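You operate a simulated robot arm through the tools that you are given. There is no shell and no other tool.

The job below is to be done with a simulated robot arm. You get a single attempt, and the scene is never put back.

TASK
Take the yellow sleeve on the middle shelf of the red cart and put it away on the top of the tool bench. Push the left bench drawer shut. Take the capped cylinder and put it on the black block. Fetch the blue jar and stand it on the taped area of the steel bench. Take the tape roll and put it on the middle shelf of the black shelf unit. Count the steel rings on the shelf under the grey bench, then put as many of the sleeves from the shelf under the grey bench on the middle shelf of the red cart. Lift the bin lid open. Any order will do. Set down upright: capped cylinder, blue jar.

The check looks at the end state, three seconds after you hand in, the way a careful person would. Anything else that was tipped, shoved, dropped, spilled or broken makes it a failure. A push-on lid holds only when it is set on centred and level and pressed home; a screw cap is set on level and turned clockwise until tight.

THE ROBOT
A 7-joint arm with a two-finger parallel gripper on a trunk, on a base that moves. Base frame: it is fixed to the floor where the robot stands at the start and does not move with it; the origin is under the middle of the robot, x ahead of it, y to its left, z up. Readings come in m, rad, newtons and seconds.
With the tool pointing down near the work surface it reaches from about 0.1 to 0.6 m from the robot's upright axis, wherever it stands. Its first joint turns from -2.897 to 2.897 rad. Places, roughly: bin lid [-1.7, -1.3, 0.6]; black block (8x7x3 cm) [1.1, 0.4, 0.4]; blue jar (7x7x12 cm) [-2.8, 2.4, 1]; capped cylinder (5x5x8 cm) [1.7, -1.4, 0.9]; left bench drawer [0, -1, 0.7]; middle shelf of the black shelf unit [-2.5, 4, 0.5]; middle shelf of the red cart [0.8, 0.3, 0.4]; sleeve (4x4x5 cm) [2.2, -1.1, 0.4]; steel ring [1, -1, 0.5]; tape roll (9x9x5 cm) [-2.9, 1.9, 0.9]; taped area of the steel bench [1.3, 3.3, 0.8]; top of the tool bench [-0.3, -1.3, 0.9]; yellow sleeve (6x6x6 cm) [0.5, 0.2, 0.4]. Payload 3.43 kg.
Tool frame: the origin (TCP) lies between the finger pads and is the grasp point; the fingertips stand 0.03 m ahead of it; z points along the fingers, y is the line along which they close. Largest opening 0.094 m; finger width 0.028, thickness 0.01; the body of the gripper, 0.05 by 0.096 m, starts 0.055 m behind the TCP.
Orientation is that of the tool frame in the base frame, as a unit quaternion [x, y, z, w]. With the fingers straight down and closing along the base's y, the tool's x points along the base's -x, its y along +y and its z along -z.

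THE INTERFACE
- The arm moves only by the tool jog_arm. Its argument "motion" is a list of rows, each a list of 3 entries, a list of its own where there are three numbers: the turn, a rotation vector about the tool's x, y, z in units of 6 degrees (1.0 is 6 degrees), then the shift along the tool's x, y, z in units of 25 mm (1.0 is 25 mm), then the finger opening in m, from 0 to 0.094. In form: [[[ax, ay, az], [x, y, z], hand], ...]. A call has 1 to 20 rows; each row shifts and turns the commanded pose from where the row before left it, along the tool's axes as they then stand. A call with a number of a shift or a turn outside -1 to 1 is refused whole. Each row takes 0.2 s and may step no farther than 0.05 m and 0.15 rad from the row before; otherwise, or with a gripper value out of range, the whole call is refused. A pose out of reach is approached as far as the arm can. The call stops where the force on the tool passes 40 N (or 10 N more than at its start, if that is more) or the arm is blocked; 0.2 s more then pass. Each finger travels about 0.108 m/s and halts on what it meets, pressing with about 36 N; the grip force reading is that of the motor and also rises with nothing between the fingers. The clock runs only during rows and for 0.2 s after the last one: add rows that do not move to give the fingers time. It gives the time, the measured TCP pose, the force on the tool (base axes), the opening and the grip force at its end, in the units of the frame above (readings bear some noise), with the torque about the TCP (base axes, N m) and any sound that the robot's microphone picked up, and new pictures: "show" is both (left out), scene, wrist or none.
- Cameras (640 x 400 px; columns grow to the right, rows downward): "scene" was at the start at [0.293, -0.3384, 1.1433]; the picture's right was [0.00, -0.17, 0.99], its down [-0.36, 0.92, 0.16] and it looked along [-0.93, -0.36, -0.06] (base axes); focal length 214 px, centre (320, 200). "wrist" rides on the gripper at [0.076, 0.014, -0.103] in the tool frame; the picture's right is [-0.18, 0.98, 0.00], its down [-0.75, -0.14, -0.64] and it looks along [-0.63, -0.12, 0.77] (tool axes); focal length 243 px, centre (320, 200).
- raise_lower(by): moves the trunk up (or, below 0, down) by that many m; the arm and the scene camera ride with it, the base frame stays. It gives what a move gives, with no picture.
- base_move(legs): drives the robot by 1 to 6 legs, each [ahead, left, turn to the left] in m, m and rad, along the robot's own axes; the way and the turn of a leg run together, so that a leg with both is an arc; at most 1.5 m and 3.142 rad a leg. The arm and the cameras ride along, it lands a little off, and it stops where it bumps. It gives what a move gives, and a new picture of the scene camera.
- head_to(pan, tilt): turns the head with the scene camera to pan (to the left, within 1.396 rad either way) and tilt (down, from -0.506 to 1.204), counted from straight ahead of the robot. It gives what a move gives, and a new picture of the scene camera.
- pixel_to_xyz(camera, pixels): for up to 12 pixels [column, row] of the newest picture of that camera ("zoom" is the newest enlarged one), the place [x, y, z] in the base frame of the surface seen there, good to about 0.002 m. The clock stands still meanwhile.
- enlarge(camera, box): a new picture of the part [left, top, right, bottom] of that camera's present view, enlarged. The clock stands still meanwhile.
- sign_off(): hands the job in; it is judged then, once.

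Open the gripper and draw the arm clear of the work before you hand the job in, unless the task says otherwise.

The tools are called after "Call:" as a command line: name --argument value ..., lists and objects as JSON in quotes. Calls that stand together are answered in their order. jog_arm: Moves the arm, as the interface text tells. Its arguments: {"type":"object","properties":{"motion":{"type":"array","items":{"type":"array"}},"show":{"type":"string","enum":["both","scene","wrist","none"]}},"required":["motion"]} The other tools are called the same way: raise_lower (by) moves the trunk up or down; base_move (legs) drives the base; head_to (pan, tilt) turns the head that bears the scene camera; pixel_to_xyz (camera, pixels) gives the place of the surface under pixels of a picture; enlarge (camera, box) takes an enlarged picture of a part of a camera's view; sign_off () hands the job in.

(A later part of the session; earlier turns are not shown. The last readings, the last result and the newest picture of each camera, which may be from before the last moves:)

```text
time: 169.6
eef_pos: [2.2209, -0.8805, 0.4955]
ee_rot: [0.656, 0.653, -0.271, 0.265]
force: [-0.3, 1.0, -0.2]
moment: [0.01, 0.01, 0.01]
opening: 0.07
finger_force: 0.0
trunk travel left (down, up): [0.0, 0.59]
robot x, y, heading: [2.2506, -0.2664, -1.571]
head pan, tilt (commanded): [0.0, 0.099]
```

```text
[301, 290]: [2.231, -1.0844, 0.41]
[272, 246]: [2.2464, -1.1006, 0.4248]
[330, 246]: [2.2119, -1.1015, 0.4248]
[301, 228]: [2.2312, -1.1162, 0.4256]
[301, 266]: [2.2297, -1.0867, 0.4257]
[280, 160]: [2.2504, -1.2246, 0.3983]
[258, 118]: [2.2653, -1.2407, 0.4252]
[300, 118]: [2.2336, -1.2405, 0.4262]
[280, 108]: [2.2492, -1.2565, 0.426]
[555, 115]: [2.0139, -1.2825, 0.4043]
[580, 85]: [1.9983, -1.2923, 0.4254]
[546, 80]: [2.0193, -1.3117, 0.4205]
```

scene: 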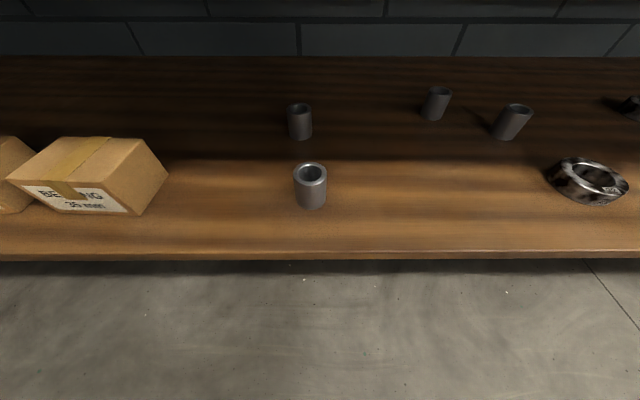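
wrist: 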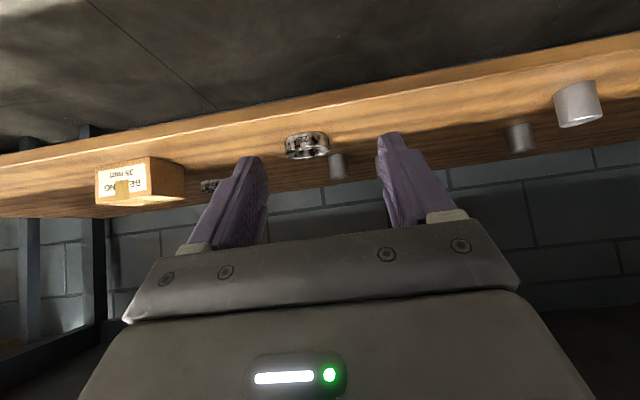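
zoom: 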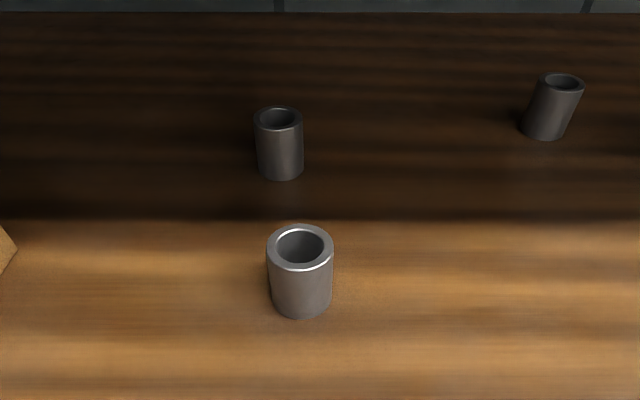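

S1's axis is at (2.2295, −1.102). I drive 0.13 m forward and then move along the tool axis to grasp it at z≈0.416.

Call:
base_move --legs '[[0.13, 0, 0]]'

Call:
jog_arm --motion '[[[0, 0, 0], [-0.034, 0.068, 0.934], 0.07], [[0, 0, 0], [-0.034, 0.068, 0.934], 0.07], [[0, 0, 0], [-0.034, 0.068, 0.934], 0.07], [[0, 0, 0], [-0.034, 0.068, 0.934], 0.07]]' --show "wrist"

```text
time: 170.9
eef_pos: [2.2221, -1.0133, 0.4951]
ee_rot: [0.656, 0.653, -0.269, 0.265]
force: [0.2, 0.9, -0.2]
moment: [-0.02, -0.02, 0.04]
opening: 0.07
finger_force: 0.1
trunk travel left (down, up): [0.0, 0.59]
robot x, y, heading: [2.2465, -0.3932, -1.567]
head pan, tilt (commanded): [0.0, 0.099]
```

scene: 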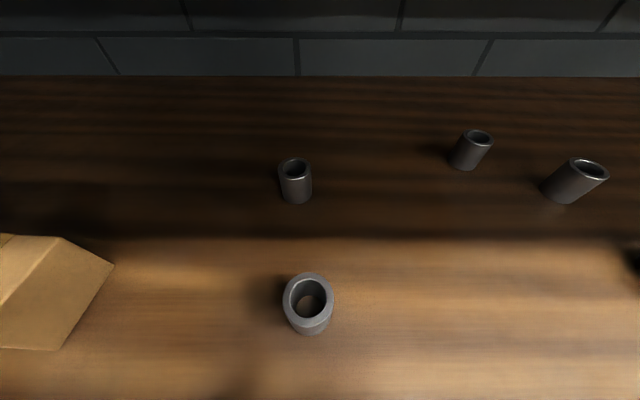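

```text
time: 171.9
eef_pos: [2.2283, -1.082, 0.4314]
ee_rot: [0.655, 0.653, -0.27, 0.266]
force: [0.2, 0.5, -0.3]
moment: [0.01, 0.0, 0.0]
opening: 0.0697
finger_force: 0.0
trunk travel left (down, up): [0.0, 0.59]
robot x, y, heading: [2.2464, -0.3939, -1.57]
head pan, tilt (commanded): [0.0, 0.099]
```

wrist: 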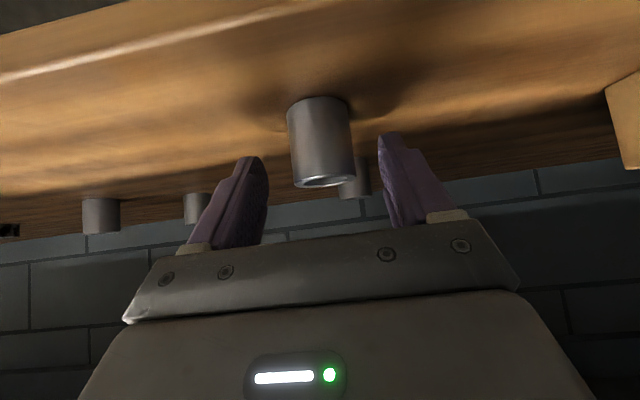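

The sleeve is centred between the pads. I finish the last 20 mm and close the fingers.

Call:
jog_arm --motion '[[[0, 0, 0], [0.02, 0.02, 0.42], 0.07], [[0, 0, 0], [0.02, 0.02, 0.42], 0.07], [[0, 0, 0], [0, 0, 0], 0.05], [[0, 0, 0], [0, 0, 0], 0.02], [[0, 0, 0], [0, 0, 0], 0.02], [[0, 0, 0], [0, 0, 0], 0.02]]' --show "wrist"

```text
time: 173.3
eef_pos: [2.2283, -1.0948, 0.416]
ee_rot: [0.655, 0.654, -0.27, 0.265]
force: [1.5, -1.0, 2.4]
moment: [-0.05, 0.03, 0.01]
opening: 0.0422
finger_force: 35.6
trunk travel left (down, up): [0.0, 0.59]
robot x, y, heading: [2.2518, -0.4, -1.566]
head pan, tilt (commanded): [0.0, 0.099]
```

wrist: 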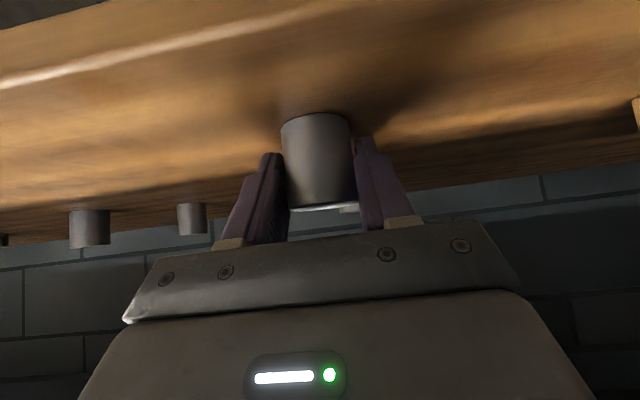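

S1 is gripped (opening 0.042). I lift it 40 mm and then drive: back out, turn right to −x, go diagonally down the aisle, and turn right again to face the cart at x≈0.83.

Call:
jog_arm --motion '[[[0, 0, 0], [-0.3, 0, -0.3], 0.02], [[0, 0, 0], [-0.4, 0, -0.4], 0.02], [[0, 0, 0], [-0.5, 0, -0.5], 0.02]]' --show "wrist"

Call:
base_move --legs '[[-0.2, 0, 0], [0, 0, -1.5708], [0.7, 0.46, 0], [0.72, 0, 0], [0, 0, -1.5708]]'

```text
time: 174.1
eef_pos: [2.2291, -1.095, 0.4562]
ee_rot: [0.656, 0.654, -0.27, 0.265]
force: [-0.8, 1.0, -2.8]
moment: [0.0, -0.02, 0.0]
opening: 0.0421
finger_force: 36.0
trunk travel left (down, up): [0.0, 0.59]
robot x, y, heading: [2.2471, -0.3986, -1.564]
head pan, tilt (commanded): [0.0, 0.099]
```

wrist: 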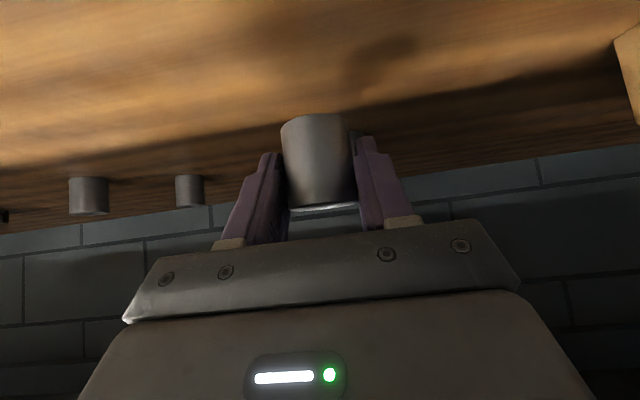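

```text
time: 190.9
eef_pos: [0.8511, 0.0571, 0.4576]
ee_rot: [-0.651, 0.657, 0.264, 0.271]
force: [-0.6, 0.3, -1.7]
moment: [-0.03, -0.01, 0.02]
opening: 0.042
finger_force: 36.3
trunk travel left (down, up): [0.0, 0.59]
robot x, y, heading: [0.8267, -0.6434, 1.569]
head pan, tilt (commanded): [0.0, 0.099]
```

scene: 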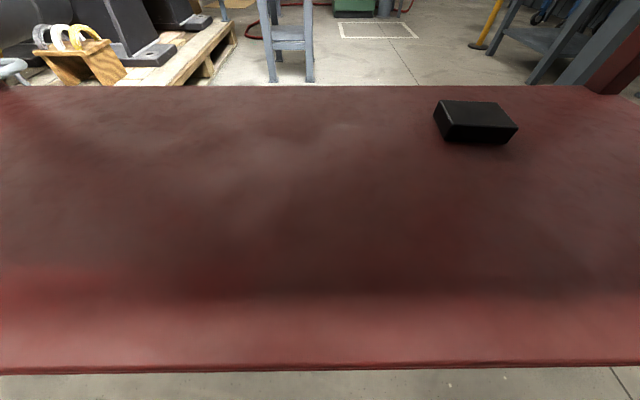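

I'm at the cart with the sleeve at (0.851, 0.057), and the black block is visible at (477,122). I measure the block and shelf, and drive forward 0.14 m.

Call:
pixel_to_xyz --camera "scene" --pixels '[[438, 102], [499, 103], [517, 128], [449, 126], [475, 112], [480, 137], [505, 143], [330, 200], [330, 300]]'

Call:
base_move --legs '[[0.14, 0, 0]]'

Call:
jog_arm --motion '[[[0, 0, 0], [0.3, 0, 0.3], 0.02], [[0, 0, 0], [0.3, 0, 0.3], 0.02], [[0, 0, 0], [0.25, 0, 0.25], 0.02], [[0, 0, 0], [0.06, 0, 0.06], 0.02]]' --show "wrist"

```text
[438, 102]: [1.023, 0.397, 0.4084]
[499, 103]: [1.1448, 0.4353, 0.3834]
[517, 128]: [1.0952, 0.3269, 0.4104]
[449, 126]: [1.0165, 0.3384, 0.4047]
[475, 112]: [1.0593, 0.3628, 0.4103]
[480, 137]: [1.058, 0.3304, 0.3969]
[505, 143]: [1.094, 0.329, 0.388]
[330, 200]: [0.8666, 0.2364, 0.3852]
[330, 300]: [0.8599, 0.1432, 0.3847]
```

```text
time: 192.2
eef_pos: [0.853, 0.1974, 0.4577]
ee_rot: [-0.652, 0.658, 0.264, 0.27]
force: [0.0, -0.4, -1.5]
moment: [-0.03, -0.01, 0.0]
opening: 0.042
finger_force: 36.0
trunk travel left (down, up): [0.0, 0.59]
robot x, y, heading: [0.8263, -0.5014, 1.562]
head pan, tilt (commanded): [0.0, 0.099]
```

scene: 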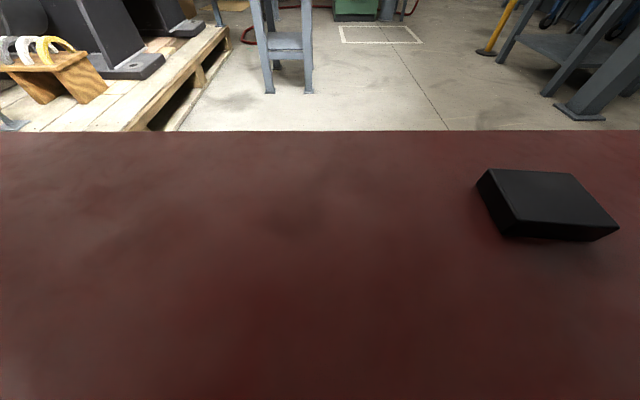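

```text
time: 193.2
eef_pos: [0.852, 0.1972, 0.4245]
ee_rot: [-0.651, 0.658, 0.264, 0.27]
force: [-0.8, -1.0, -2.0]
moment: [-0.01, -0.05, -0.03]
opening: 0.0419
finger_force: 36.0
trunk travel left (down, up): [0.0, 0.59]
robot x, y, heading: [0.8302, -0.4989, 1.561]
head pan, tilt (commanded): [0.0, 0.099]
```

wrist: 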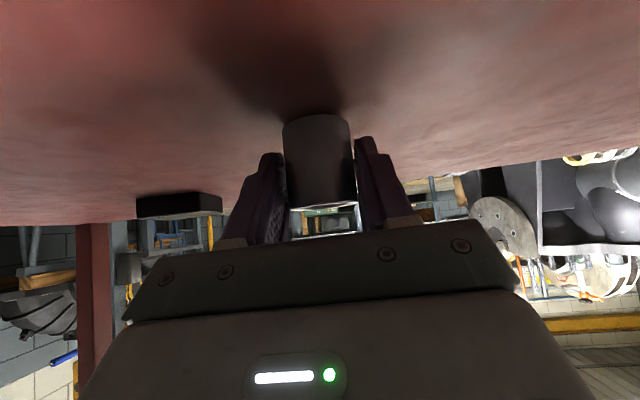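

The sleeve is about 3 mm above the shelf (z 0.385). I lower it to contact, then open and back off along the tool axis.

Call:
jog_arm --motion '[[[0, 0, 0], [0.04, 0, 0.04], 0.02], [[0, 0, 0], [0.04, 0, 0.04], 0.02], [[0, 0, 0], [0.02, 0, 0.02], 0.02], [[0, 0, 0], [0, 0, 0], 0.02]]' --show "none"

```text
time: 194.2
eef_pos: [0.8531, 0.1968, 0.4206]
ee_rot: [-0.652, 0.657, 0.265, 0.27]
force: [0.7, 0.3, -2.8]
moment: [0.01, -0.01, -0.02]
opening: 0.0423
finger_force: 35.9
trunk travel left (down, up): [0.0, 0.59]
robot x, y, heading: [0.8298, -0.5, 1.567]
head pan, tilt (commanded): [0.0, 0.099]
```

Call:
jog_arm --motion '[[[0, 0, 0], [0.03, 0, 0.03], 0.02], [[0, 0, 0], [0.03, 0, 0.03], 0.02], [[0, 0, 0], [0, 0, 0], 0.02]]' --show "none"

```text
time: 195.0
eef_pos: [0.8523, 0.1962, 0.421]
ee_rot: [-0.651, 0.658, 0.265, 0.272]
force: [0.4, 0.6, 3.4]
moment: [0.02, -0.13, -0.01]
opening: 0.042
finger_force: 36.3
trunk travel left (down, up): [0.0, 0.59]
robot x, y, heading: [0.8296, -0.5019, 1.562]
head pan, tilt (commanded): [0.0, 0.099]
```

The force reversed to +3.4 N, so it rests on the shelf. I release and retract along the tool axis, checking the result.

Call:
jog_arm --motion '[[[0, 0, 0], [0, 0, 0], 0.05], [[0, 0, 0], [0, 0, 0], 0.07], [[0, 0, 0], [0, 0, 0], 0.07], [[0, 0, 0], [0, 0, -0.5], 0.07], [[0, 0, 0], [0, 0, -1], 0.07], [[0, 0, 0], [0, 0, -1], 0.07], [[0, 0, 0], [0, 0, -1], 0.07], [[0, 0, 0], [0, 0, -0.5], 0.07]]' --show "scene"

```text
time: 196.8
eef_pos: [0.8513, 0.1259, 0.4918]
ee_rot: [-0.651, 0.658, 0.265, 0.271]
force: [0.0, -0.9, 0.0]
moment: [0.0, -0.01, 0.03]
opening: 0.07
finger_force: 0.2
trunk travel left (down, up): [0.0, 0.59]
robot x, y, heading: [0.8301, -0.501, 1.563]
head pan, tilt (commanded): [0.0, 0.099]
```

scene: 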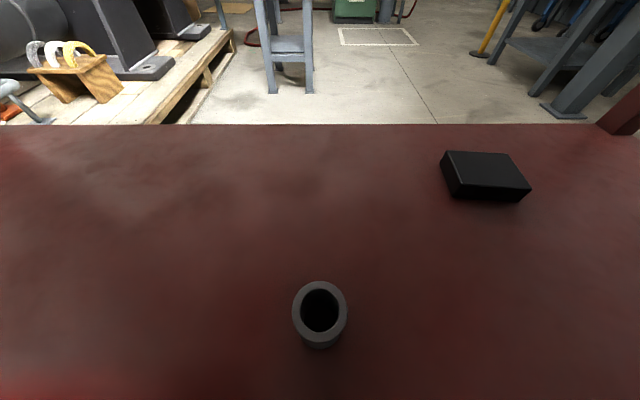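

The first sleeve stands on the cart's middle shelf. I reverse the route back to the bench to fetch S2.

Call:
base_move --legs '[[-0.145, 0, 0], [0, 0, 1.5708], [-0.72, 0, 0], [-0.72, -0.46, 0], [0, 0, 1.5708]]'

```text
time: 213.4
eef_pos: [2.2384, -0.8266, 0.4909]
ee_rot: [0.661, 0.648, -0.272, 0.264]
force: [-0.3, -0.1, 0.7]
moment: [0.0, 0.02, -0.03]
opening: 0.0698
finger_force: 0.1
trunk travel left (down, up): [0.0, 0.59]
robot x, y, heading: [2.2711, -0.1977, -1.587]
head pan, tilt (commanded): [0.0, 0.099]
```

scene: 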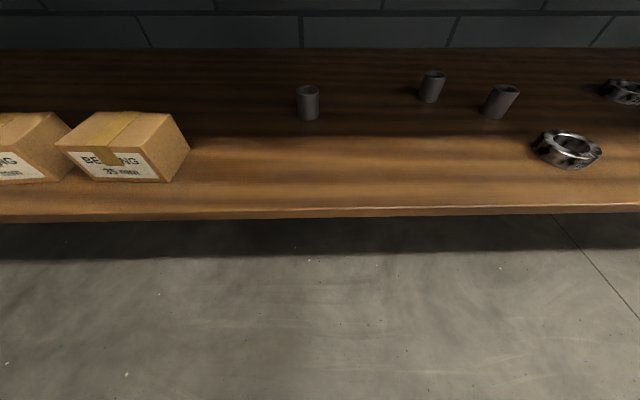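

The heading is off by −0.016 rad; I correct it and drive 0.34 m forward toward S2 at (308,103).

Call:
base_move --legs '[[0, 0, 0.016], [0.34, 0, 0]]'

Call:
pixel_to_xyz --camera "scene" --pixels '[[300, 300], [320, 300], [320, 320], [320, 280], [340, 300]]'

```text
time: 215.9
eef_pos: [2.2488, -1.1294, 0.4894]
ee_rot: [0.658, 0.654, -0.267, 0.261]
force: [-0.2, 0.1, 0.4]
moment: [-0.03, 0.04, 0.04]
opening: 0.0699
finger_force: 0.0
trunk travel left (down, up): [0.0, 0.59]
robot x, y, heading: [2.2721, -0.5112, -1.571]
head pan, tilt (commanded): [0.0, 0.099]
stopped in leg 2: the robot was blocked; the commanded pose is now the measured one
```

scene: 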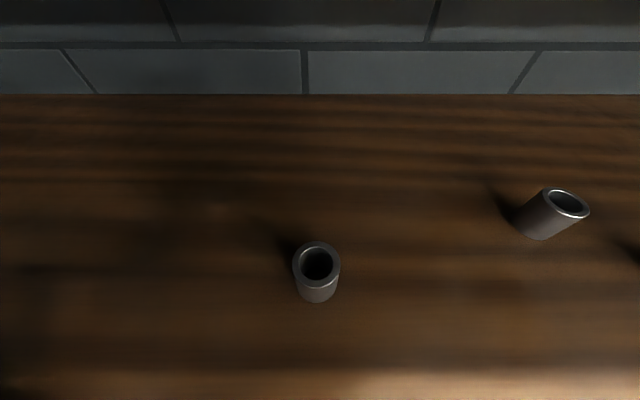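

```text
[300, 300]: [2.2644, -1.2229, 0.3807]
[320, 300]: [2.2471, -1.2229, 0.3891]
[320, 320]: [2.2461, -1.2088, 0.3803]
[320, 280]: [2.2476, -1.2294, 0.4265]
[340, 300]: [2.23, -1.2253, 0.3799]
```

The base reports being blocked at y=−0.511 with no force on the tool, so probably a steep forearm met the bench edge. I back off 0.1 m and look at the bench top above.

Call:
base_move --legs '[[-0.12, 0, 0]]'

Call:
head_to --pan 0 --tilt -0.5

```text
time: 217.1
eef_pos: [2.2489, -1.0129, 0.4837]
ee_rot: [0.659, 0.655, -0.264, 0.259]
force: [-0.1, -0.6, -0.2]
moment: [0.0, -0.02, 0.03]
opening: 0.07
finger_force: 0.1
trunk travel left (down, up): [0.0, 0.59]
robot x, y, heading: [2.2715, -0.3929, -1.577]
head pan, tilt (commanded): [0.0, 0.099]
```

scene: 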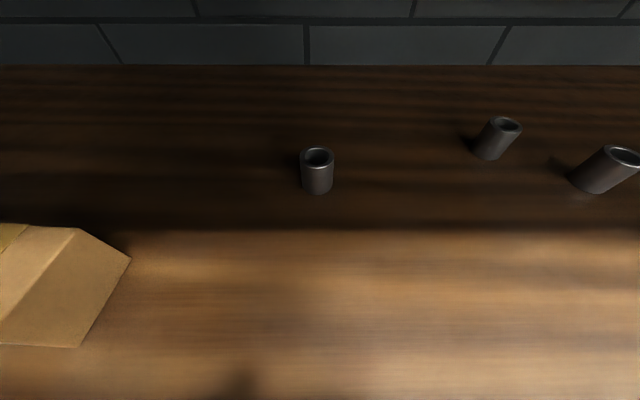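

```text
time: 218.1
eef_pos: [2.2484, -1.014, 0.4831]
ee_rot: [0.659, 0.655, -0.264, 0.259]
force: [-1.0, -0.8, 0.1]
moment: [-0.03, 0.0, -0.04]
opening: 0.07
finger_force: 0.1
trunk travel left (down, up): [0.0, 0.59]
robot x, y, heading: [2.2692, -0.3964, -1.574]
head pan, tilt (commanded): [0.0, -0.499]
```

scene: 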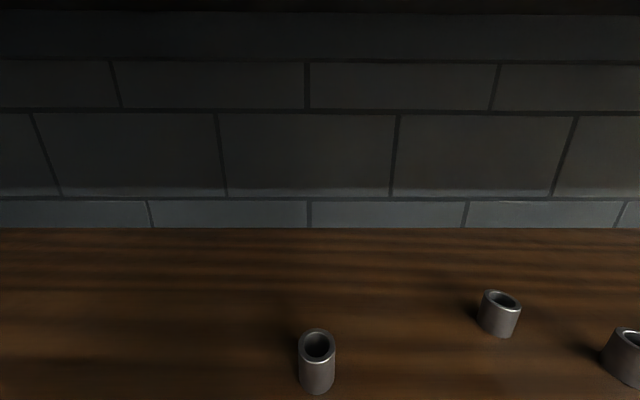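

I extend the arm forward by 0.10 m so the forearm lies flatter under the bench edge, then look again before moving the base.

Call:
jog_arm --motion '[[[0, 0, 0], [-0.72, 0, 0.69], 0.07], [[0, 0, 0], [-0.72, 0, 0.69], 0.07], [[0, 0, 0], [-0.72, 0, 0.69], 0.07], [[0, 0, 0], [-0.72, 0, 0.69], 0.07]]' --show "none"

Call:
base_move --legs '[[0.075, 0, 0]]'

Call:
head_to --pan 0 --tilt 0.1

Call:
pixel_to_xyz --camera "scene" --pixels '[[318, 340], [318, 360], [300, 350], [336, 350], [318, 380]]'

```text
time: 219.1
eef_pos: [2.2494, -1.1123, 0.4827]
ee_rot: [0.661, 0.654, -0.263, 0.258]
force: [-0.9, 0.1, 0.4]
moment: [0.05, -0.01, 0.0]
opening: 0.0698
finger_force: 0.1
trunk travel left (down, up): [0.0, 0.59]
robot x, y, heading: [2.2705, -0.3971, -1.573]
head pan, tilt (commanded): [0.0, -0.499]
```

```text
time: 220.1
eef_pos: [2.2477, -1.1872, 0.482]
ee_rot: [0.659, 0.654, -0.265, 0.259]
force: [-0.4, 0.1, -0.5]
moment: [0.01, -0.01, 0.05]
opening: 0.0702
finger_force: 0.0
trunk travel left (down, up): [0.0, 0.59]
robot x, y, heading: [2.2652, -0.4697, -1.573]
head pan, tilt (commanded): [0.0, -0.499]
```

scene: 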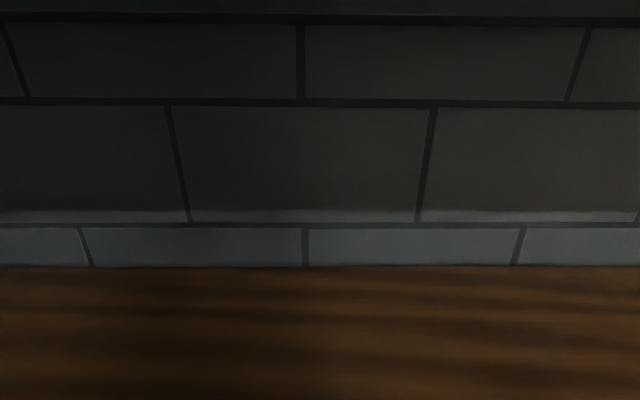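

```text
time: 221.1
eef_pos: [2.2475, -1.1862, 0.4832]
ee_rot: [0.66, 0.654, -0.264, 0.259]
force: [-0.7, 0.4, 0.2]
moment: [-0.02, -0.02, 0.0]
opening: 0.07
finger_force: 0.1
trunk travel left (down, up): [0.0, 0.59]
robot x, y, heading: [2.269, -0.4659, -1.575]
head pan, tilt (commanded): [0.0, 0.099]
```

scene: 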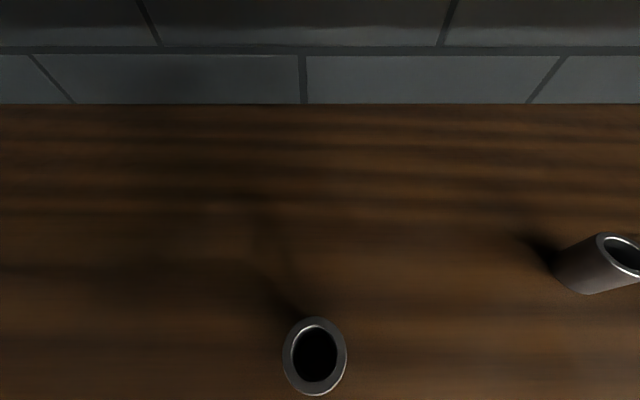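

```text
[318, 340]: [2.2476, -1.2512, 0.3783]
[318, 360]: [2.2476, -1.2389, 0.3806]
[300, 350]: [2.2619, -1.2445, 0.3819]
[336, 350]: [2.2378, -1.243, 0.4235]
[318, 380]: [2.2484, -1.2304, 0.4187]
```

Clear and unblocked now, S2 sits right under the fingers. I go down-forward to it and close.

Call:
jog_arm --motion '[[[0, 0, 0], [0.097, 0.02, 0.83], 0.07], [[0, 0, 0], [0.097, 0.02, 0.83], 0.07], [[0, 0, 0], [0.097, 0.02, 0.83], 0.07], [[0, 0, 0], [0.097, 0.02, 0.8], 0.07], [[0, 0, 0], [0, 0, 0], 0.05], [[0, 0, 0], [0, 0, 0], 0.02], [[0, 0, 0], [0, 0, 0], 0.02], [[0, 0, 0], [0, 0, 0], 0.02]]' --show "wrist"

```text
time: 222.9
eef_pos: [2.2481, -1.2174, 0.4408]
ee_rot: [0.659, 0.654, -0.265, 0.259]
force: [-0.1, 0.3, 1.0]
moment: [0.02, 0.06, -0.01]
opening: 0.0376
finger_force: 35.6
out of reach, approached as far as the arm can: row 3, 4
trunk travel left (down, up): [0.0, 0.59]
robot x, y, heading: [2.2693, -0.4711, -1.572]
head pan, tilt (commanded): [0.0, 0.099]
```

wrist: 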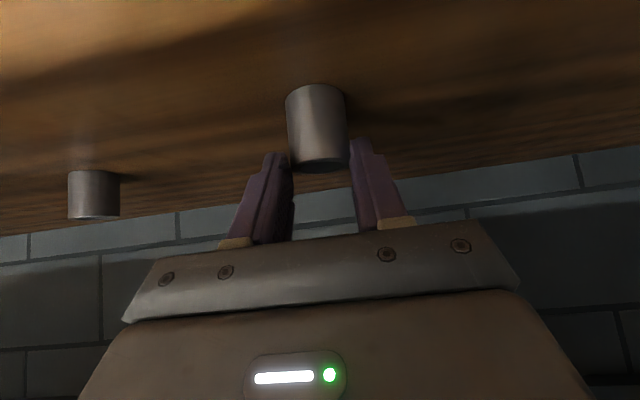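

The arm ran out of reach and only pinched the top of the sleeve (opening 0.0376). I reopen, back off slightly, bring the base 0.04 m closer and repeat.

Call:
jog_arm --motion '[[[0, 0, 0], [0, 0, 0], 0.05], [[0, 0, 0], [0, 0, 0], 0.07], [[0, 0, 0], [0, 0, 0], 0.07], [[0, 0, 0], [0, 0, -0.6], 0.07], [[0, 0, 0], [0.3, 0, -0.8], 0.07]]' --show "none"

Call:
base_move --legs '[[0.045, 0, 0]]'

Call:
pixel_to_xyz --camera "scene" --pixels '[[300, 360], [318, 340], [318, 360], [336, 360], [318, 385]]'

```text
time: 224.1
eef_pos: [2.2498, -1.188, 0.461]
ee_rot: [0.66, 0.655, -0.264, 0.258]
force: [0.2, -0.1, -1.0]
moment: [0.01, 0.03, 0.0]
opening: 0.0698
finger_force: 0.0
trunk travel left (down, up): [0.0, 0.59]
robot x, y, heading: [2.2691, -0.4698, -1.574]
head pan, tilt (commanded): [0.0, 0.099]
```

```text
time: 225.1
eef_pos: [2.2497, -1.2104, 0.4529]
ee_rot: [0.662, 0.657, -0.257, 0.253]
force: [0.2, 0.4, 0.1]
moment: [0.0, 0.0, 0.02]
opening: 0.0702
finger_force: 0.2
trunk travel left (down, up): [0.0, 0.59]
robot x, y, heading: [2.2674, -0.5022, -1.577]
head pan, tilt (commanded): [0.0, 0.099]
stopped in leg 1: the robot was blocked; the commanded pose is now the measured one
```

scene: 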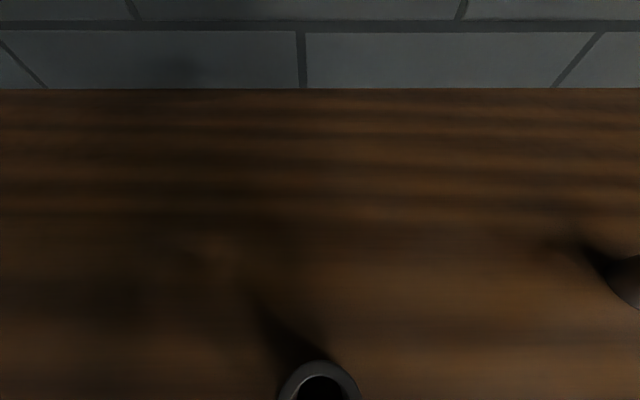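

```text
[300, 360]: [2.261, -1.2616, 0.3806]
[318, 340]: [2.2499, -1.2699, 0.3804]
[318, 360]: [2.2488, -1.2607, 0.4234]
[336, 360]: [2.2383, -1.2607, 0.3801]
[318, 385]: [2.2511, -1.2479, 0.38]
```

The forearm touches the bench edge when bent; it needs to be nearly straight. I back off 0.11 m, bring the tool down to grasp height with the arm stretched, and then drive in horizontally.

Call:
base_move --legs '[[-0.11, 0, 0]]'

Call:
jog_arm --motion '[[[0, -0.4, 0], [0.3, 0, 0.5], 0.07], [[0, 0, 0], [0.3, 0, 0.5], 0.07], [[0, 0, 0], [0.2, 0, 0.4], 0.07]]' --show "wrist"

```text
time: 226.2
eef_pos: [2.2498, -1.102, 0.4541]
ee_rot: [0.662, 0.656, -0.259, 0.254]
force: [-0.9, -1.0, 0.2]
moment: [0.01, -0.02, -0.02]
opening: 0.0701
finger_force: 0.1
trunk travel left (down, up): [0.0, 0.59]
robot x, y, heading: [2.2694, -0.3881, -1.568]
head pan, tilt (commanded): [0.0, 0.099]
```

scene: 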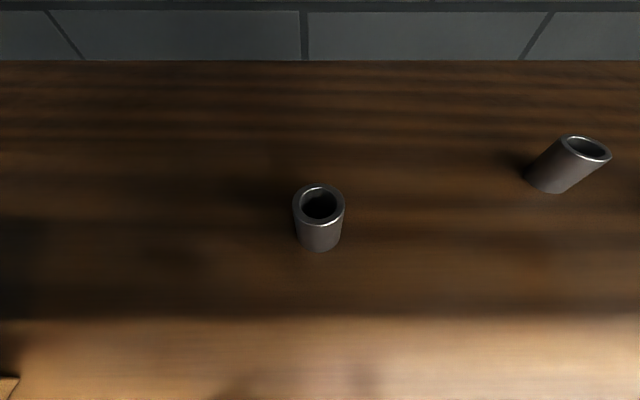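

```text
time: 227.0
eef_pos: [2.2491, -1.111, 0.4142]
ee_rot: [0.657, 0.651, -0.272, 0.267]
force: [0.6, -0.5, 0.0]
moment: [0.01, -0.01, -0.01]
opening: 0.07
finger_force: 0.1
trunk travel left (down, up): [0.0, 0.59]
robot x, y, heading: [2.27, -0.3867, -1.574]
head pan, tilt (commanded): [0.0, 0.099]
```

wrist: 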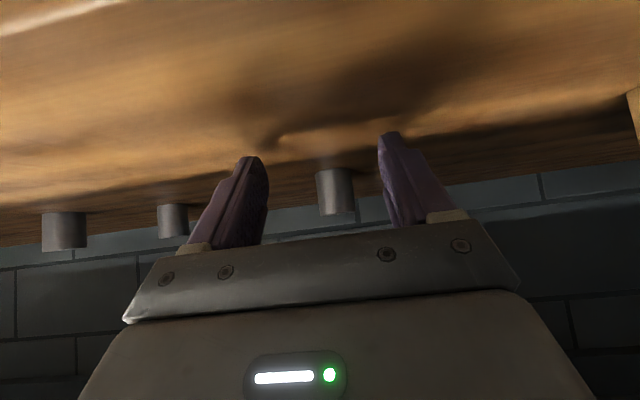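

The tool is at grasp height, z 0.414, with the arm stretched. I raise it 3 mm for shelf clearance and drive forward 0.122 m so the sleeve comes between the pads.

Call:
jog_arm --motion '[[[0, 0, 0], [-0.08, 0, -0.08], 0.07]]' --show "none"

Call:
base_move --legs '[[0.122, 0, 0]]'

Call:
jog_arm --motion '[[[0, 0, 0], [0, 0, 0], 0.07]]' --show "wrist"

```text
time: 227.4
eef_pos: [2.2494, -1.1105, 0.4182]
ee_rot: [0.657, 0.651, -0.272, 0.267]
force: [-0.2, -0.2, 0.2]
moment: [0.01, 0.0, 0.01]
opening: 0.0697
finger_force: 0.1
trunk travel left (down, up): [0.0, 0.59]
robot x, y, heading: [2.2657, -0.3859, -1.57]
head pan, tilt (commanded): [0.0, 0.099]
```

```text
time: 228.7
eef_pos: [2.2493, -1.2344, 0.4167]
ee_rot: [0.657, 0.651, -0.273, 0.266]
force: [0.4, -0.4, 0.8]
moment: [-0.01, 0.02, 0.01]
opening: 0.0699
finger_force: 0.1
trunk travel left (down, up): [0.0, 0.59]
robot x, y, heading: [2.2706, -0.5109, -1.575]
head pan, tilt (commanded): [0.0, 0.099]
```

scene: 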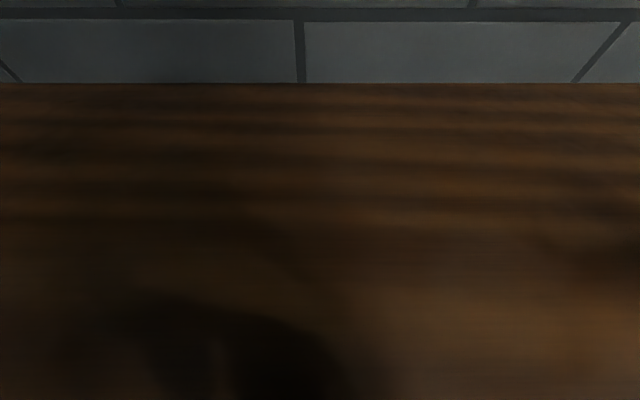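

```text
time: 229.1
eef_pos: [2.2491, -1.2331, 0.4174]
ee_rot: [0.657, 0.651, -0.272, 0.267]
force: [-1.0, -0.2, 0.1]
moment: [0.03, -0.01, 0.0]
opening: 0.0699
finger_force: 0.0
trunk travel left (down, up): [0.0, 0.59]
robot x, y, heading: [2.2694, -0.5152, -1.579]
head pan, tilt (commanded): [0.0, 0.099]
```

wrist: 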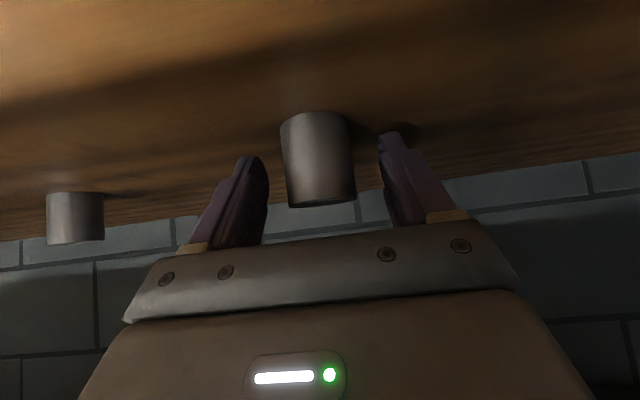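

That worked without blocking, and S2 is between the pads. I close the fingers and lift.

Call:
jog_arm --motion '[[[0, 0, 0], [0, 0, 0], 0.05], [[0, 0, 0], [0, 0, 0], 0.02], [[0, 0, 0], [0, 0, 0], 0.02], [[0, 0, 0], [0, 0, 0], 0.02], [[0, 0, 0], [-0.15, 0, -0.15], 0.02], [[0, 0, 0], [-0.2, 0, -0.2], 0.02]]' --show "wrist"

```text
time: 230.5
eef_pos: [2.2488, -1.2335, 0.43]
ee_rot: [0.656, 0.652, -0.271, 0.267]
force: [-0.2, 0.1, -1.9]
moment: [0.0, 0.01, -0.02]
opening: 0.0417
finger_force: 36.2
trunk travel left (down, up): [0.0, 0.59]
robot x, y, heading: [2.2701, -0.5156, -1.574]
head pan, tilt (commanded): [0.0, 0.099]
```

wrist: 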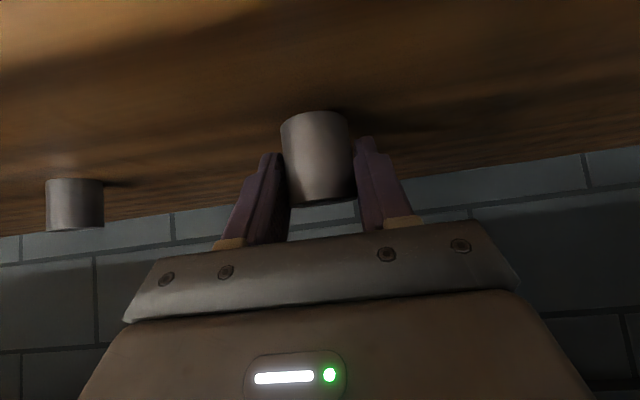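

S2 is gripped and lifted. I back out 0.31 m, raise and retract the arm a little, then drive the route to the cart for x≈0.70.

Call:
base_move --legs '[[-0.31, 0, 0]]'

Call:
jog_arm --motion '[[[0, 0, 0], [-0.1, 0, -0.8], 0.02], [[0, 0, 0], [0, 0, -0.9], 0.02]]' --show "none"

Call:
base_move --legs '[[0, 0, -1.5708], [0.8, 0.46, 0], [0.793, 0, 0], [0, 0, -1.5708]]'

```text
time: 232.6
eef_pos: [2.2497, -0.9236, 0.43]
ee_rot: [0.657, 0.651, -0.272, 0.266]
force: [-0.4, 0.2, -1.8]
moment: [-0.01, -0.04, -0.02]
opening: 0.0415
finger_force: 36.1
trunk travel left (down, up): [0.0, 0.59]
robot x, y, heading: [2.2716, -0.2006, -1.578]
head pan, tilt (commanded): [0.0, 0.099]
```

scene: 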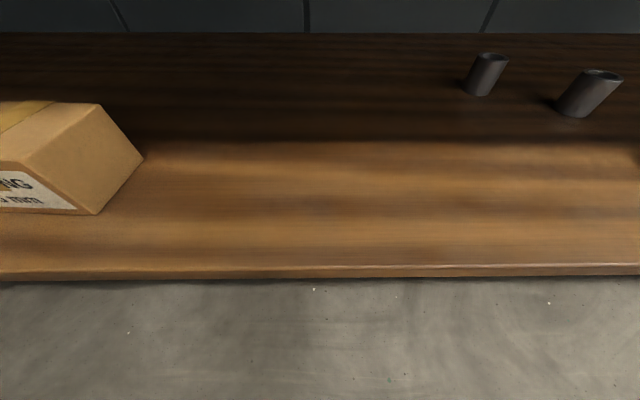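

```text
time: 233.2
eef_pos: [2.2497, -0.8963, 0.4606]
ee_rot: [0.657, 0.65, -0.273, 0.266]
force: [-0.2, -0.2, -1.7]
moment: [0.02, 0.02, 0.01]
opening: 0.0417
finger_force: 35.9
trunk travel left (down, up): [0.0, 0.59]
robot x, y, heading: [2.2702, -0.2027, -1.575]
head pan, tilt (commanded): [0.0, 0.099]
```

```text
time: 249.5
eef_pos: [0.6849, 0.041, 0.4607]
ee_rot: [-0.653, 0.654, 0.268, 0.271]
force: [-0.2, 0.0, -1.5]
moment: [-0.05, -0.02, 0.02]
opening: 0.0418
finger_force: 36.1
trunk travel left (down, up): [0.0, 0.59]
robot x, y, heading: [0.669, -0.6492, 1.571]
head pan, tilt (commanded): [0.0, 0.099]
```

scene: 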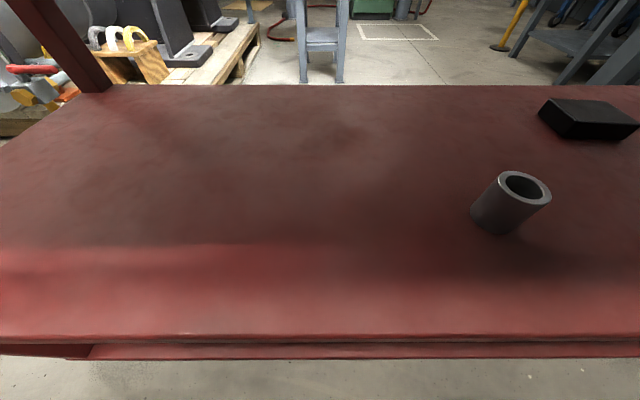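

Now in front of the cart at x≈0.685, with the first sleeve standing at (510,205). I drive forward 0.155 m and lower to just above the shelf.

Call:
base_move --legs '[[0.155, 0, 0]]'

Call:
jog_arm --motion '[[[0, 0, 0], [0.35, 0, 0.35], 0.02], [[0, 0, 0], [0.35, 0, 0.35], 0.02], [[0, 0, 0], [0.3, 0, 0.3], 0.02], [[0, 0, 0], [0.06, 0, 0.06], 0.02], [[0, 0, 0], [0.03, 0, 0.03], 0.02], [[0, 0, 0], [0, 0, 0], 0.02]]' --show "wrist"

```text
time: 250.9
eef_pos: [0.6832, 0.197, 0.4601]
ee_rot: [0.654, -0.654, -0.268, -0.271]
force: [0.2, -0.3, -1.0]
moment: [-0.01, 0.0, 0.02]
opening: 0.0415
finger_force: 35.3
trunk travel left (down, up): [0.0, 0.59]
robot x, y, heading: [0.6655, -0.4947, 1.574]
head pan, tilt (commanded): [0.0, 0.099]
```

scene: 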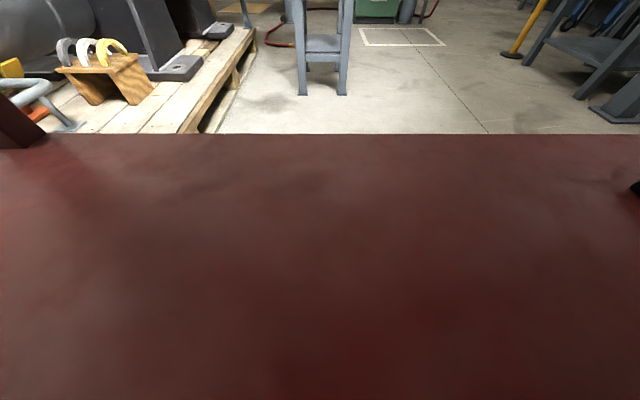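

```text
time: 252.3
eef_pos: [0.6835, 0.1957, 0.4218]
ee_rot: [-0.653, 0.654, 0.267, 0.271]
force: [-1.4, -0.6, 5.8]
moment: [-0.01, 0.14, 0.0]
opening: 0.0414
finger_force: 35.8
trunk travel left (down, up): [0.0, 0.59]
robot x, y, heading: [0.6658, -0.4998, 1.579]
head pan, tilt (commanded): [0.0, 0.099]
```

wrist: 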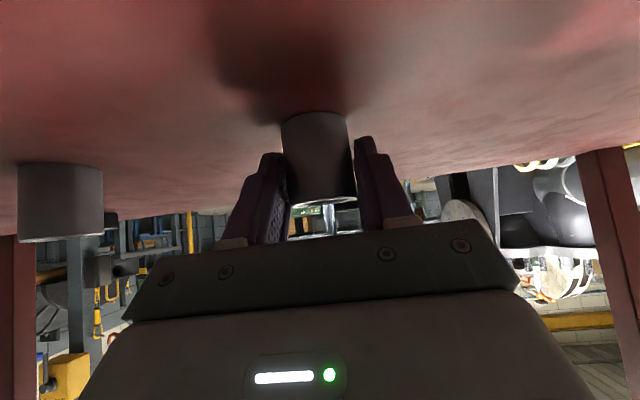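

Contact at +5.8 N. I release and retract along the tool axis.

Call:
jog_arm --motion '[[[0, 0, 0], [0, 0, 0], 0.05], [[0, 0, 0], [0, 0, 0], 0.07], [[0, 0, 0], [0, 0, 0], 0.07], [[0, 0, 0], [0, 0, -0.5], 0.07], [[0, 0, 0], [0, 0, -1], 0.07], [[0, 0, 0], [0, 0, -1], 0.07], [[0, 0, 0], [0, 0, -1], 0.07], [[0, 0, 0], [0, 0, -0.5], 0.07]]' --show "scene"

```text
time: 254.1
eef_pos: [0.6832, 0.1252, 0.4938]
ee_rot: [0.654, -0.654, -0.268, -0.27]
force: [1.1, -0.6, -0.6]
moment: [0.01, 0.0, -0.01]
opening: 0.0699
finger_force: 0.1
trunk travel left (down, up): [0.0, 0.59]
robot x, y, heading: [0.6675, -0.4934, 1.577]
head pan, tilt (commanded): [0.0, 0.099]
```

scene: 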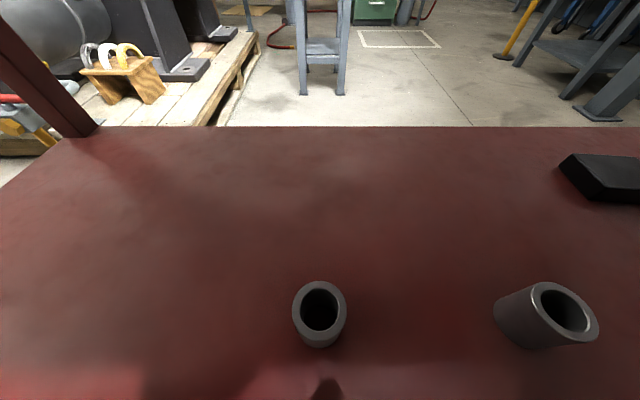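

Two sleeves stand on the cart. For the third I take S3 at (2.009, −1.302), since ring 22 lies in front of S4; I drive back to x≈2.03.

Call:
base_move --legs '[[-0.155, 0, 0], [0, 0, 1.5708], [-0.65, 0, 0], [-0.71, -0.46, 0], [0, 0, 1.5708]]'

Call:
enlarge --camera "scene" --box '[200, 30, 440, 180]'

```text
time: 270.5
eef_pos: [2.008, -0.7981, 0.4945]
ee_rot: [0.655, 0.653, -0.271, 0.268]
force: [0.2, -0.1, 1.3]
moment: [-0.04, -0.02, -0.01]
opening: 0.07
finger_force: 0.1
trunk travel left (down, up): [0.0, 0.59]
robot x, y, heading: [2.0305, -0.1756, -1.568]
head pan, tilt (commanded): [0.0, 0.099]
```

scene: 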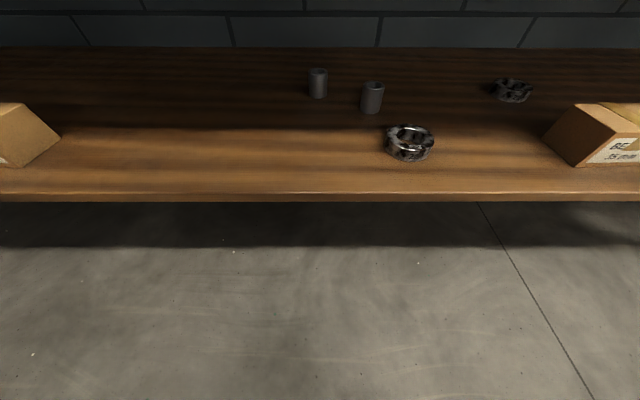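

```text
2.67 times, centred on (320, 105) of scene
```

zoom: 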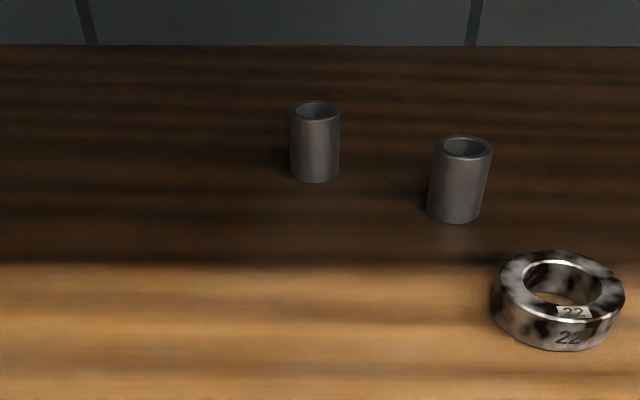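

I measure S3, S4 and the ring's left edge from this view.

Call:
pixel_to_xyz --camera "zoom" --pixels '[[315, 150], [292, 112], [339, 112], [315, 118], [460, 190], [433, 150], [490, 150], [500, 290], [560, 330], [550, 258]]'

```text
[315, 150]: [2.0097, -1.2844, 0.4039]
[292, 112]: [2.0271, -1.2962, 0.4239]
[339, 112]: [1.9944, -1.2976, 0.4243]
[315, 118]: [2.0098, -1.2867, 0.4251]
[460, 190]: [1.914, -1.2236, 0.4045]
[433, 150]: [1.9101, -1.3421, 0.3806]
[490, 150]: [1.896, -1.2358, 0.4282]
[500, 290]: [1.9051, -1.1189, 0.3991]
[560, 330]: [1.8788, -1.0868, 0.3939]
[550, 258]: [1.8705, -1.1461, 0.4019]
```

S3's axis is at (2.0105, −1.3045). I stretch the arm to grasp height (z≈0.418) while still outside the shelf.

Call:
jog_arm --motion '[[[0, 0, 0], [-0.13, 0.02, 1.0], 0.06], [[0, 0, 0], [-0.13, 0.02, 1.0], 0.06], [[0, 0, 0], [-0.13, 0.02, 1.0], 0.06], [[0, 0, 0], [-0.13, 0.02, 1.0], 0.06], [[0, 0, 0], [-0.13, 0.02, 0.98], 0.06]]' --show "none"

```text
time: 271.7
eef_pos: [2.0108, -0.8966, 0.4155]
ee_rot: [0.656, 0.652, -0.271, 0.267]
force: [0.1, 0.0, 0.2]
moment: [0.02, -0.01, -0.05]
opening: 0.0598
finger_force: 0.0
trunk travel left (down, up): [0.0, 0.59]
robot x, y, heading: [2.0265, -0.1771, -1.568]
head pan, tilt (commanded): [0.0, 0.099]
```

I raise 3 mm and drive in with the first 0.28 m, then check the view.

Call:
jog_arm --motion '[[[0, 0, 0], [-0.09, 0, -0.09], 0.06]]' --show "none"

Call:
base_move --legs '[[0.28, 0, 0]]'

Call:
jog_arm --motion '[[[0, 0, 0], [0, 0, 0], 0.06]]' --show "wrist"

```text
time: 272.1
eef_pos: [2.0111, -0.8969, 0.4193]
ee_rot: [0.655, 0.653, -0.271, 0.267]
force: [0.3, 0.0, -0.1]
moment: [0.01, -0.03, 0.0]
opening: 0.0599
finger_force: 0.0
trunk travel left (down, up): [0.0, 0.59]
robot x, y, heading: [2.0215, -0.1761, -1.571]
head pan, tilt (commanded): [0.0, 0.099]
```

```text
time: 274.0
eef_pos: [2.0155, -1.1771, 0.4206]
ee_rot: [0.653, 0.654, -0.271, 0.269]
force: [0.0, -0.2, 0.2]
moment: [0.0, -0.02, -0.01]
opening: 0.0599
finger_force: 0.1
trunk travel left (down, up): [0.0, 0.59]
robot x, y, heading: [2.0268, -0.4573, -1.562]
head pan, tilt (commanded): [0.0, 0.099]
```

scene: 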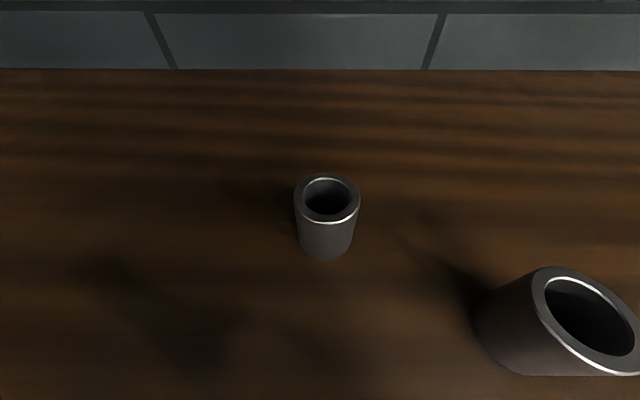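

```text
time: 274.4
eef_pos: [2.0139, -1.1771, 0.4192]
ee_rot: [0.654, 0.654, -0.271, 0.268]
force: [-0.5, 0.0, -0.5]
moment: [0.0, -0.03, -0.01]
opening: 0.06
finger_force: 0.0
trunk travel left (down, up): [0.0, 0.59]
robot x, y, heading: [2.0231, -0.4571, -1.563]
head pan, tilt (commanded): [0.0, 0.099]
```

wrist: 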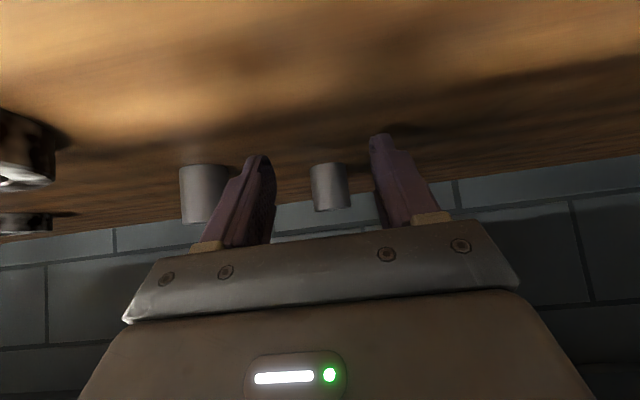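

S3 is straight ahead, a few mm off centre. I shift 4 mm right and drive the last 0.117 m.

Call:
jog_arm --motion '[[[0, 0, 0], [0, -0.18, 0], 0.06]]' --show "none"

Call:
base_move --legs '[[0.117, 0, 0]]'

Call:
jog_arm --motion '[[[0, 0, 0], [0, 0, 0], 0.06]]' --show "wrist"

```text
time: 274.8
eef_pos: [2.0096, -1.1766, 0.4191]
ee_rot: [0.653, 0.654, -0.271, 0.268]
force: [0.6, -0.2, -0.1]
moment: [-0.02, -0.01, -0.01]
opening: 0.06
finger_force: 0.0
trunk travel left (down, up): [0.0, 0.59]
robot x, y, heading: [2.0263, -0.4535, -1.568]
head pan, tilt (commanded): [0.0, 0.099]
```

```text
time: 276.0
eef_pos: [2.0093, -1.2621, 0.4119]
ee_rot: [0.655, 0.655, -0.266, 0.265]
force: [-0.8, 31.1, 43.6]
moment: [0.53, -1.38, 1.04]
opening: 0.0596
finger_force: 0.1
trunk travel left (down, up): [0.0, 0.59]
robot x, y, heading: [2.0289, -0.5552, -1.563]
head pan, tilt (commanded): [0.0, 0.099]
stopped in leg 1: the robot was blocked; the commanded pose is now the measured one
```

scene: 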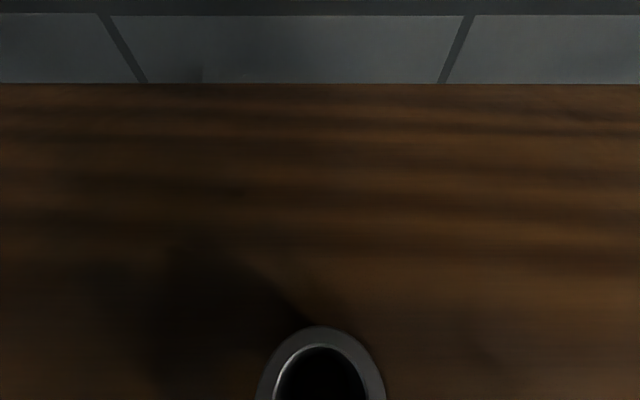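

```text
time: 276.4
eef_pos: [2.0108, -1.262, 0.4114]
ee_rot: [0.656, 0.655, -0.266, 0.264]
force: [0.2, 30.9, 45.9]
moment: [0.48, -1.47, 0.95]
opening: 0.0596
finger_force: 0.1
trunk travel left (down, up): [0.0, 0.59]
robot x, y, heading: [2.025, -0.5562, -1.563]
head pan, tilt (commanded): [0.0, 0.099]
```

wrist: 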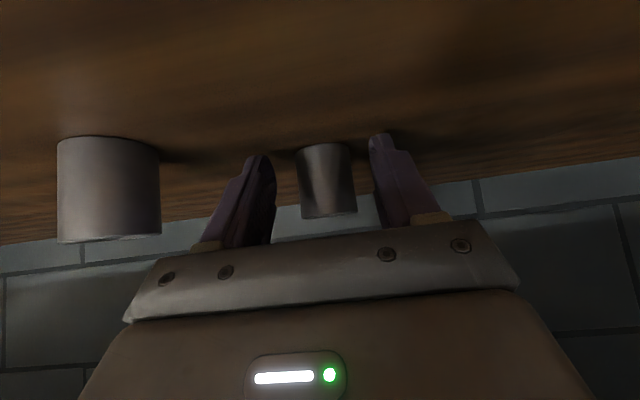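

The forearm is blocked again with the tips pressing the shelf (44 N), so S3 is too deep. I back out; S4 at (1.912, −1.244) is reachable with a 20° yaw from the left that avoids the ring.

Call:
base_move --legs '[[-0.3, 0, 0], [0, 0.26, 0], [0, 0, -0.353]]'

Call:
jog_arm --motion '[[[0, 0, 0], [-0.2, 0, -0.2], 0.06]]' --show "scene"

```text
time: 281.0
eef_pos: [2.0217, -0.9123, 0.4073]
ee_rot: [0.762, 0.531, -0.305, 0.211]
force: [-0.6, -0.5, -0.4]
moment: [0.0, 0.03, 0.0]
opening: 0.0602
finger_force: 0.1
trunk travel left (down, up): [0.0, 0.59]
robot x, y, heading: [2.2799, -0.251, -1.915]
head pan, tilt (commanded): [0.0, 0.099]
```

scene: 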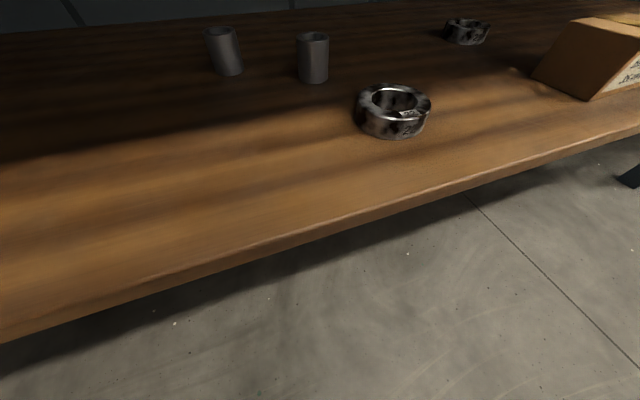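

```text
time: 281.4
eef_pos: [2.0221, -0.9124, 0.4138]
ee_rot: [0.761, 0.531, -0.305, 0.212]
force: [-0.6, 0.0, -0.6]
moment: [0.02, 0.01, 0.03]
opening: 0.0602
finger_force: 0.0
trunk travel left (down, up): [0.0, 0.59]
robot x, y, heading: [2.2811, -0.2463, -1.915]
head pan, tilt (commanded): [0.0, 0.099]
```

scene: 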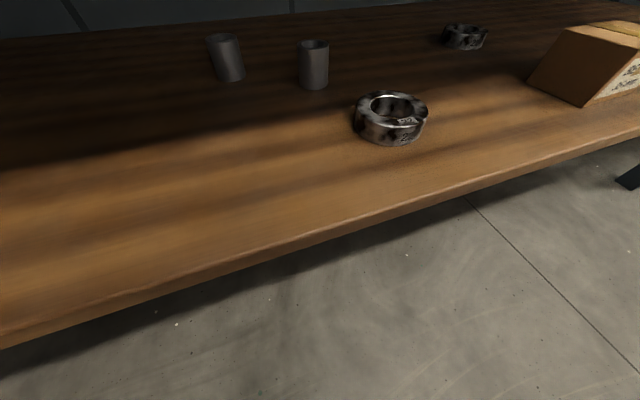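

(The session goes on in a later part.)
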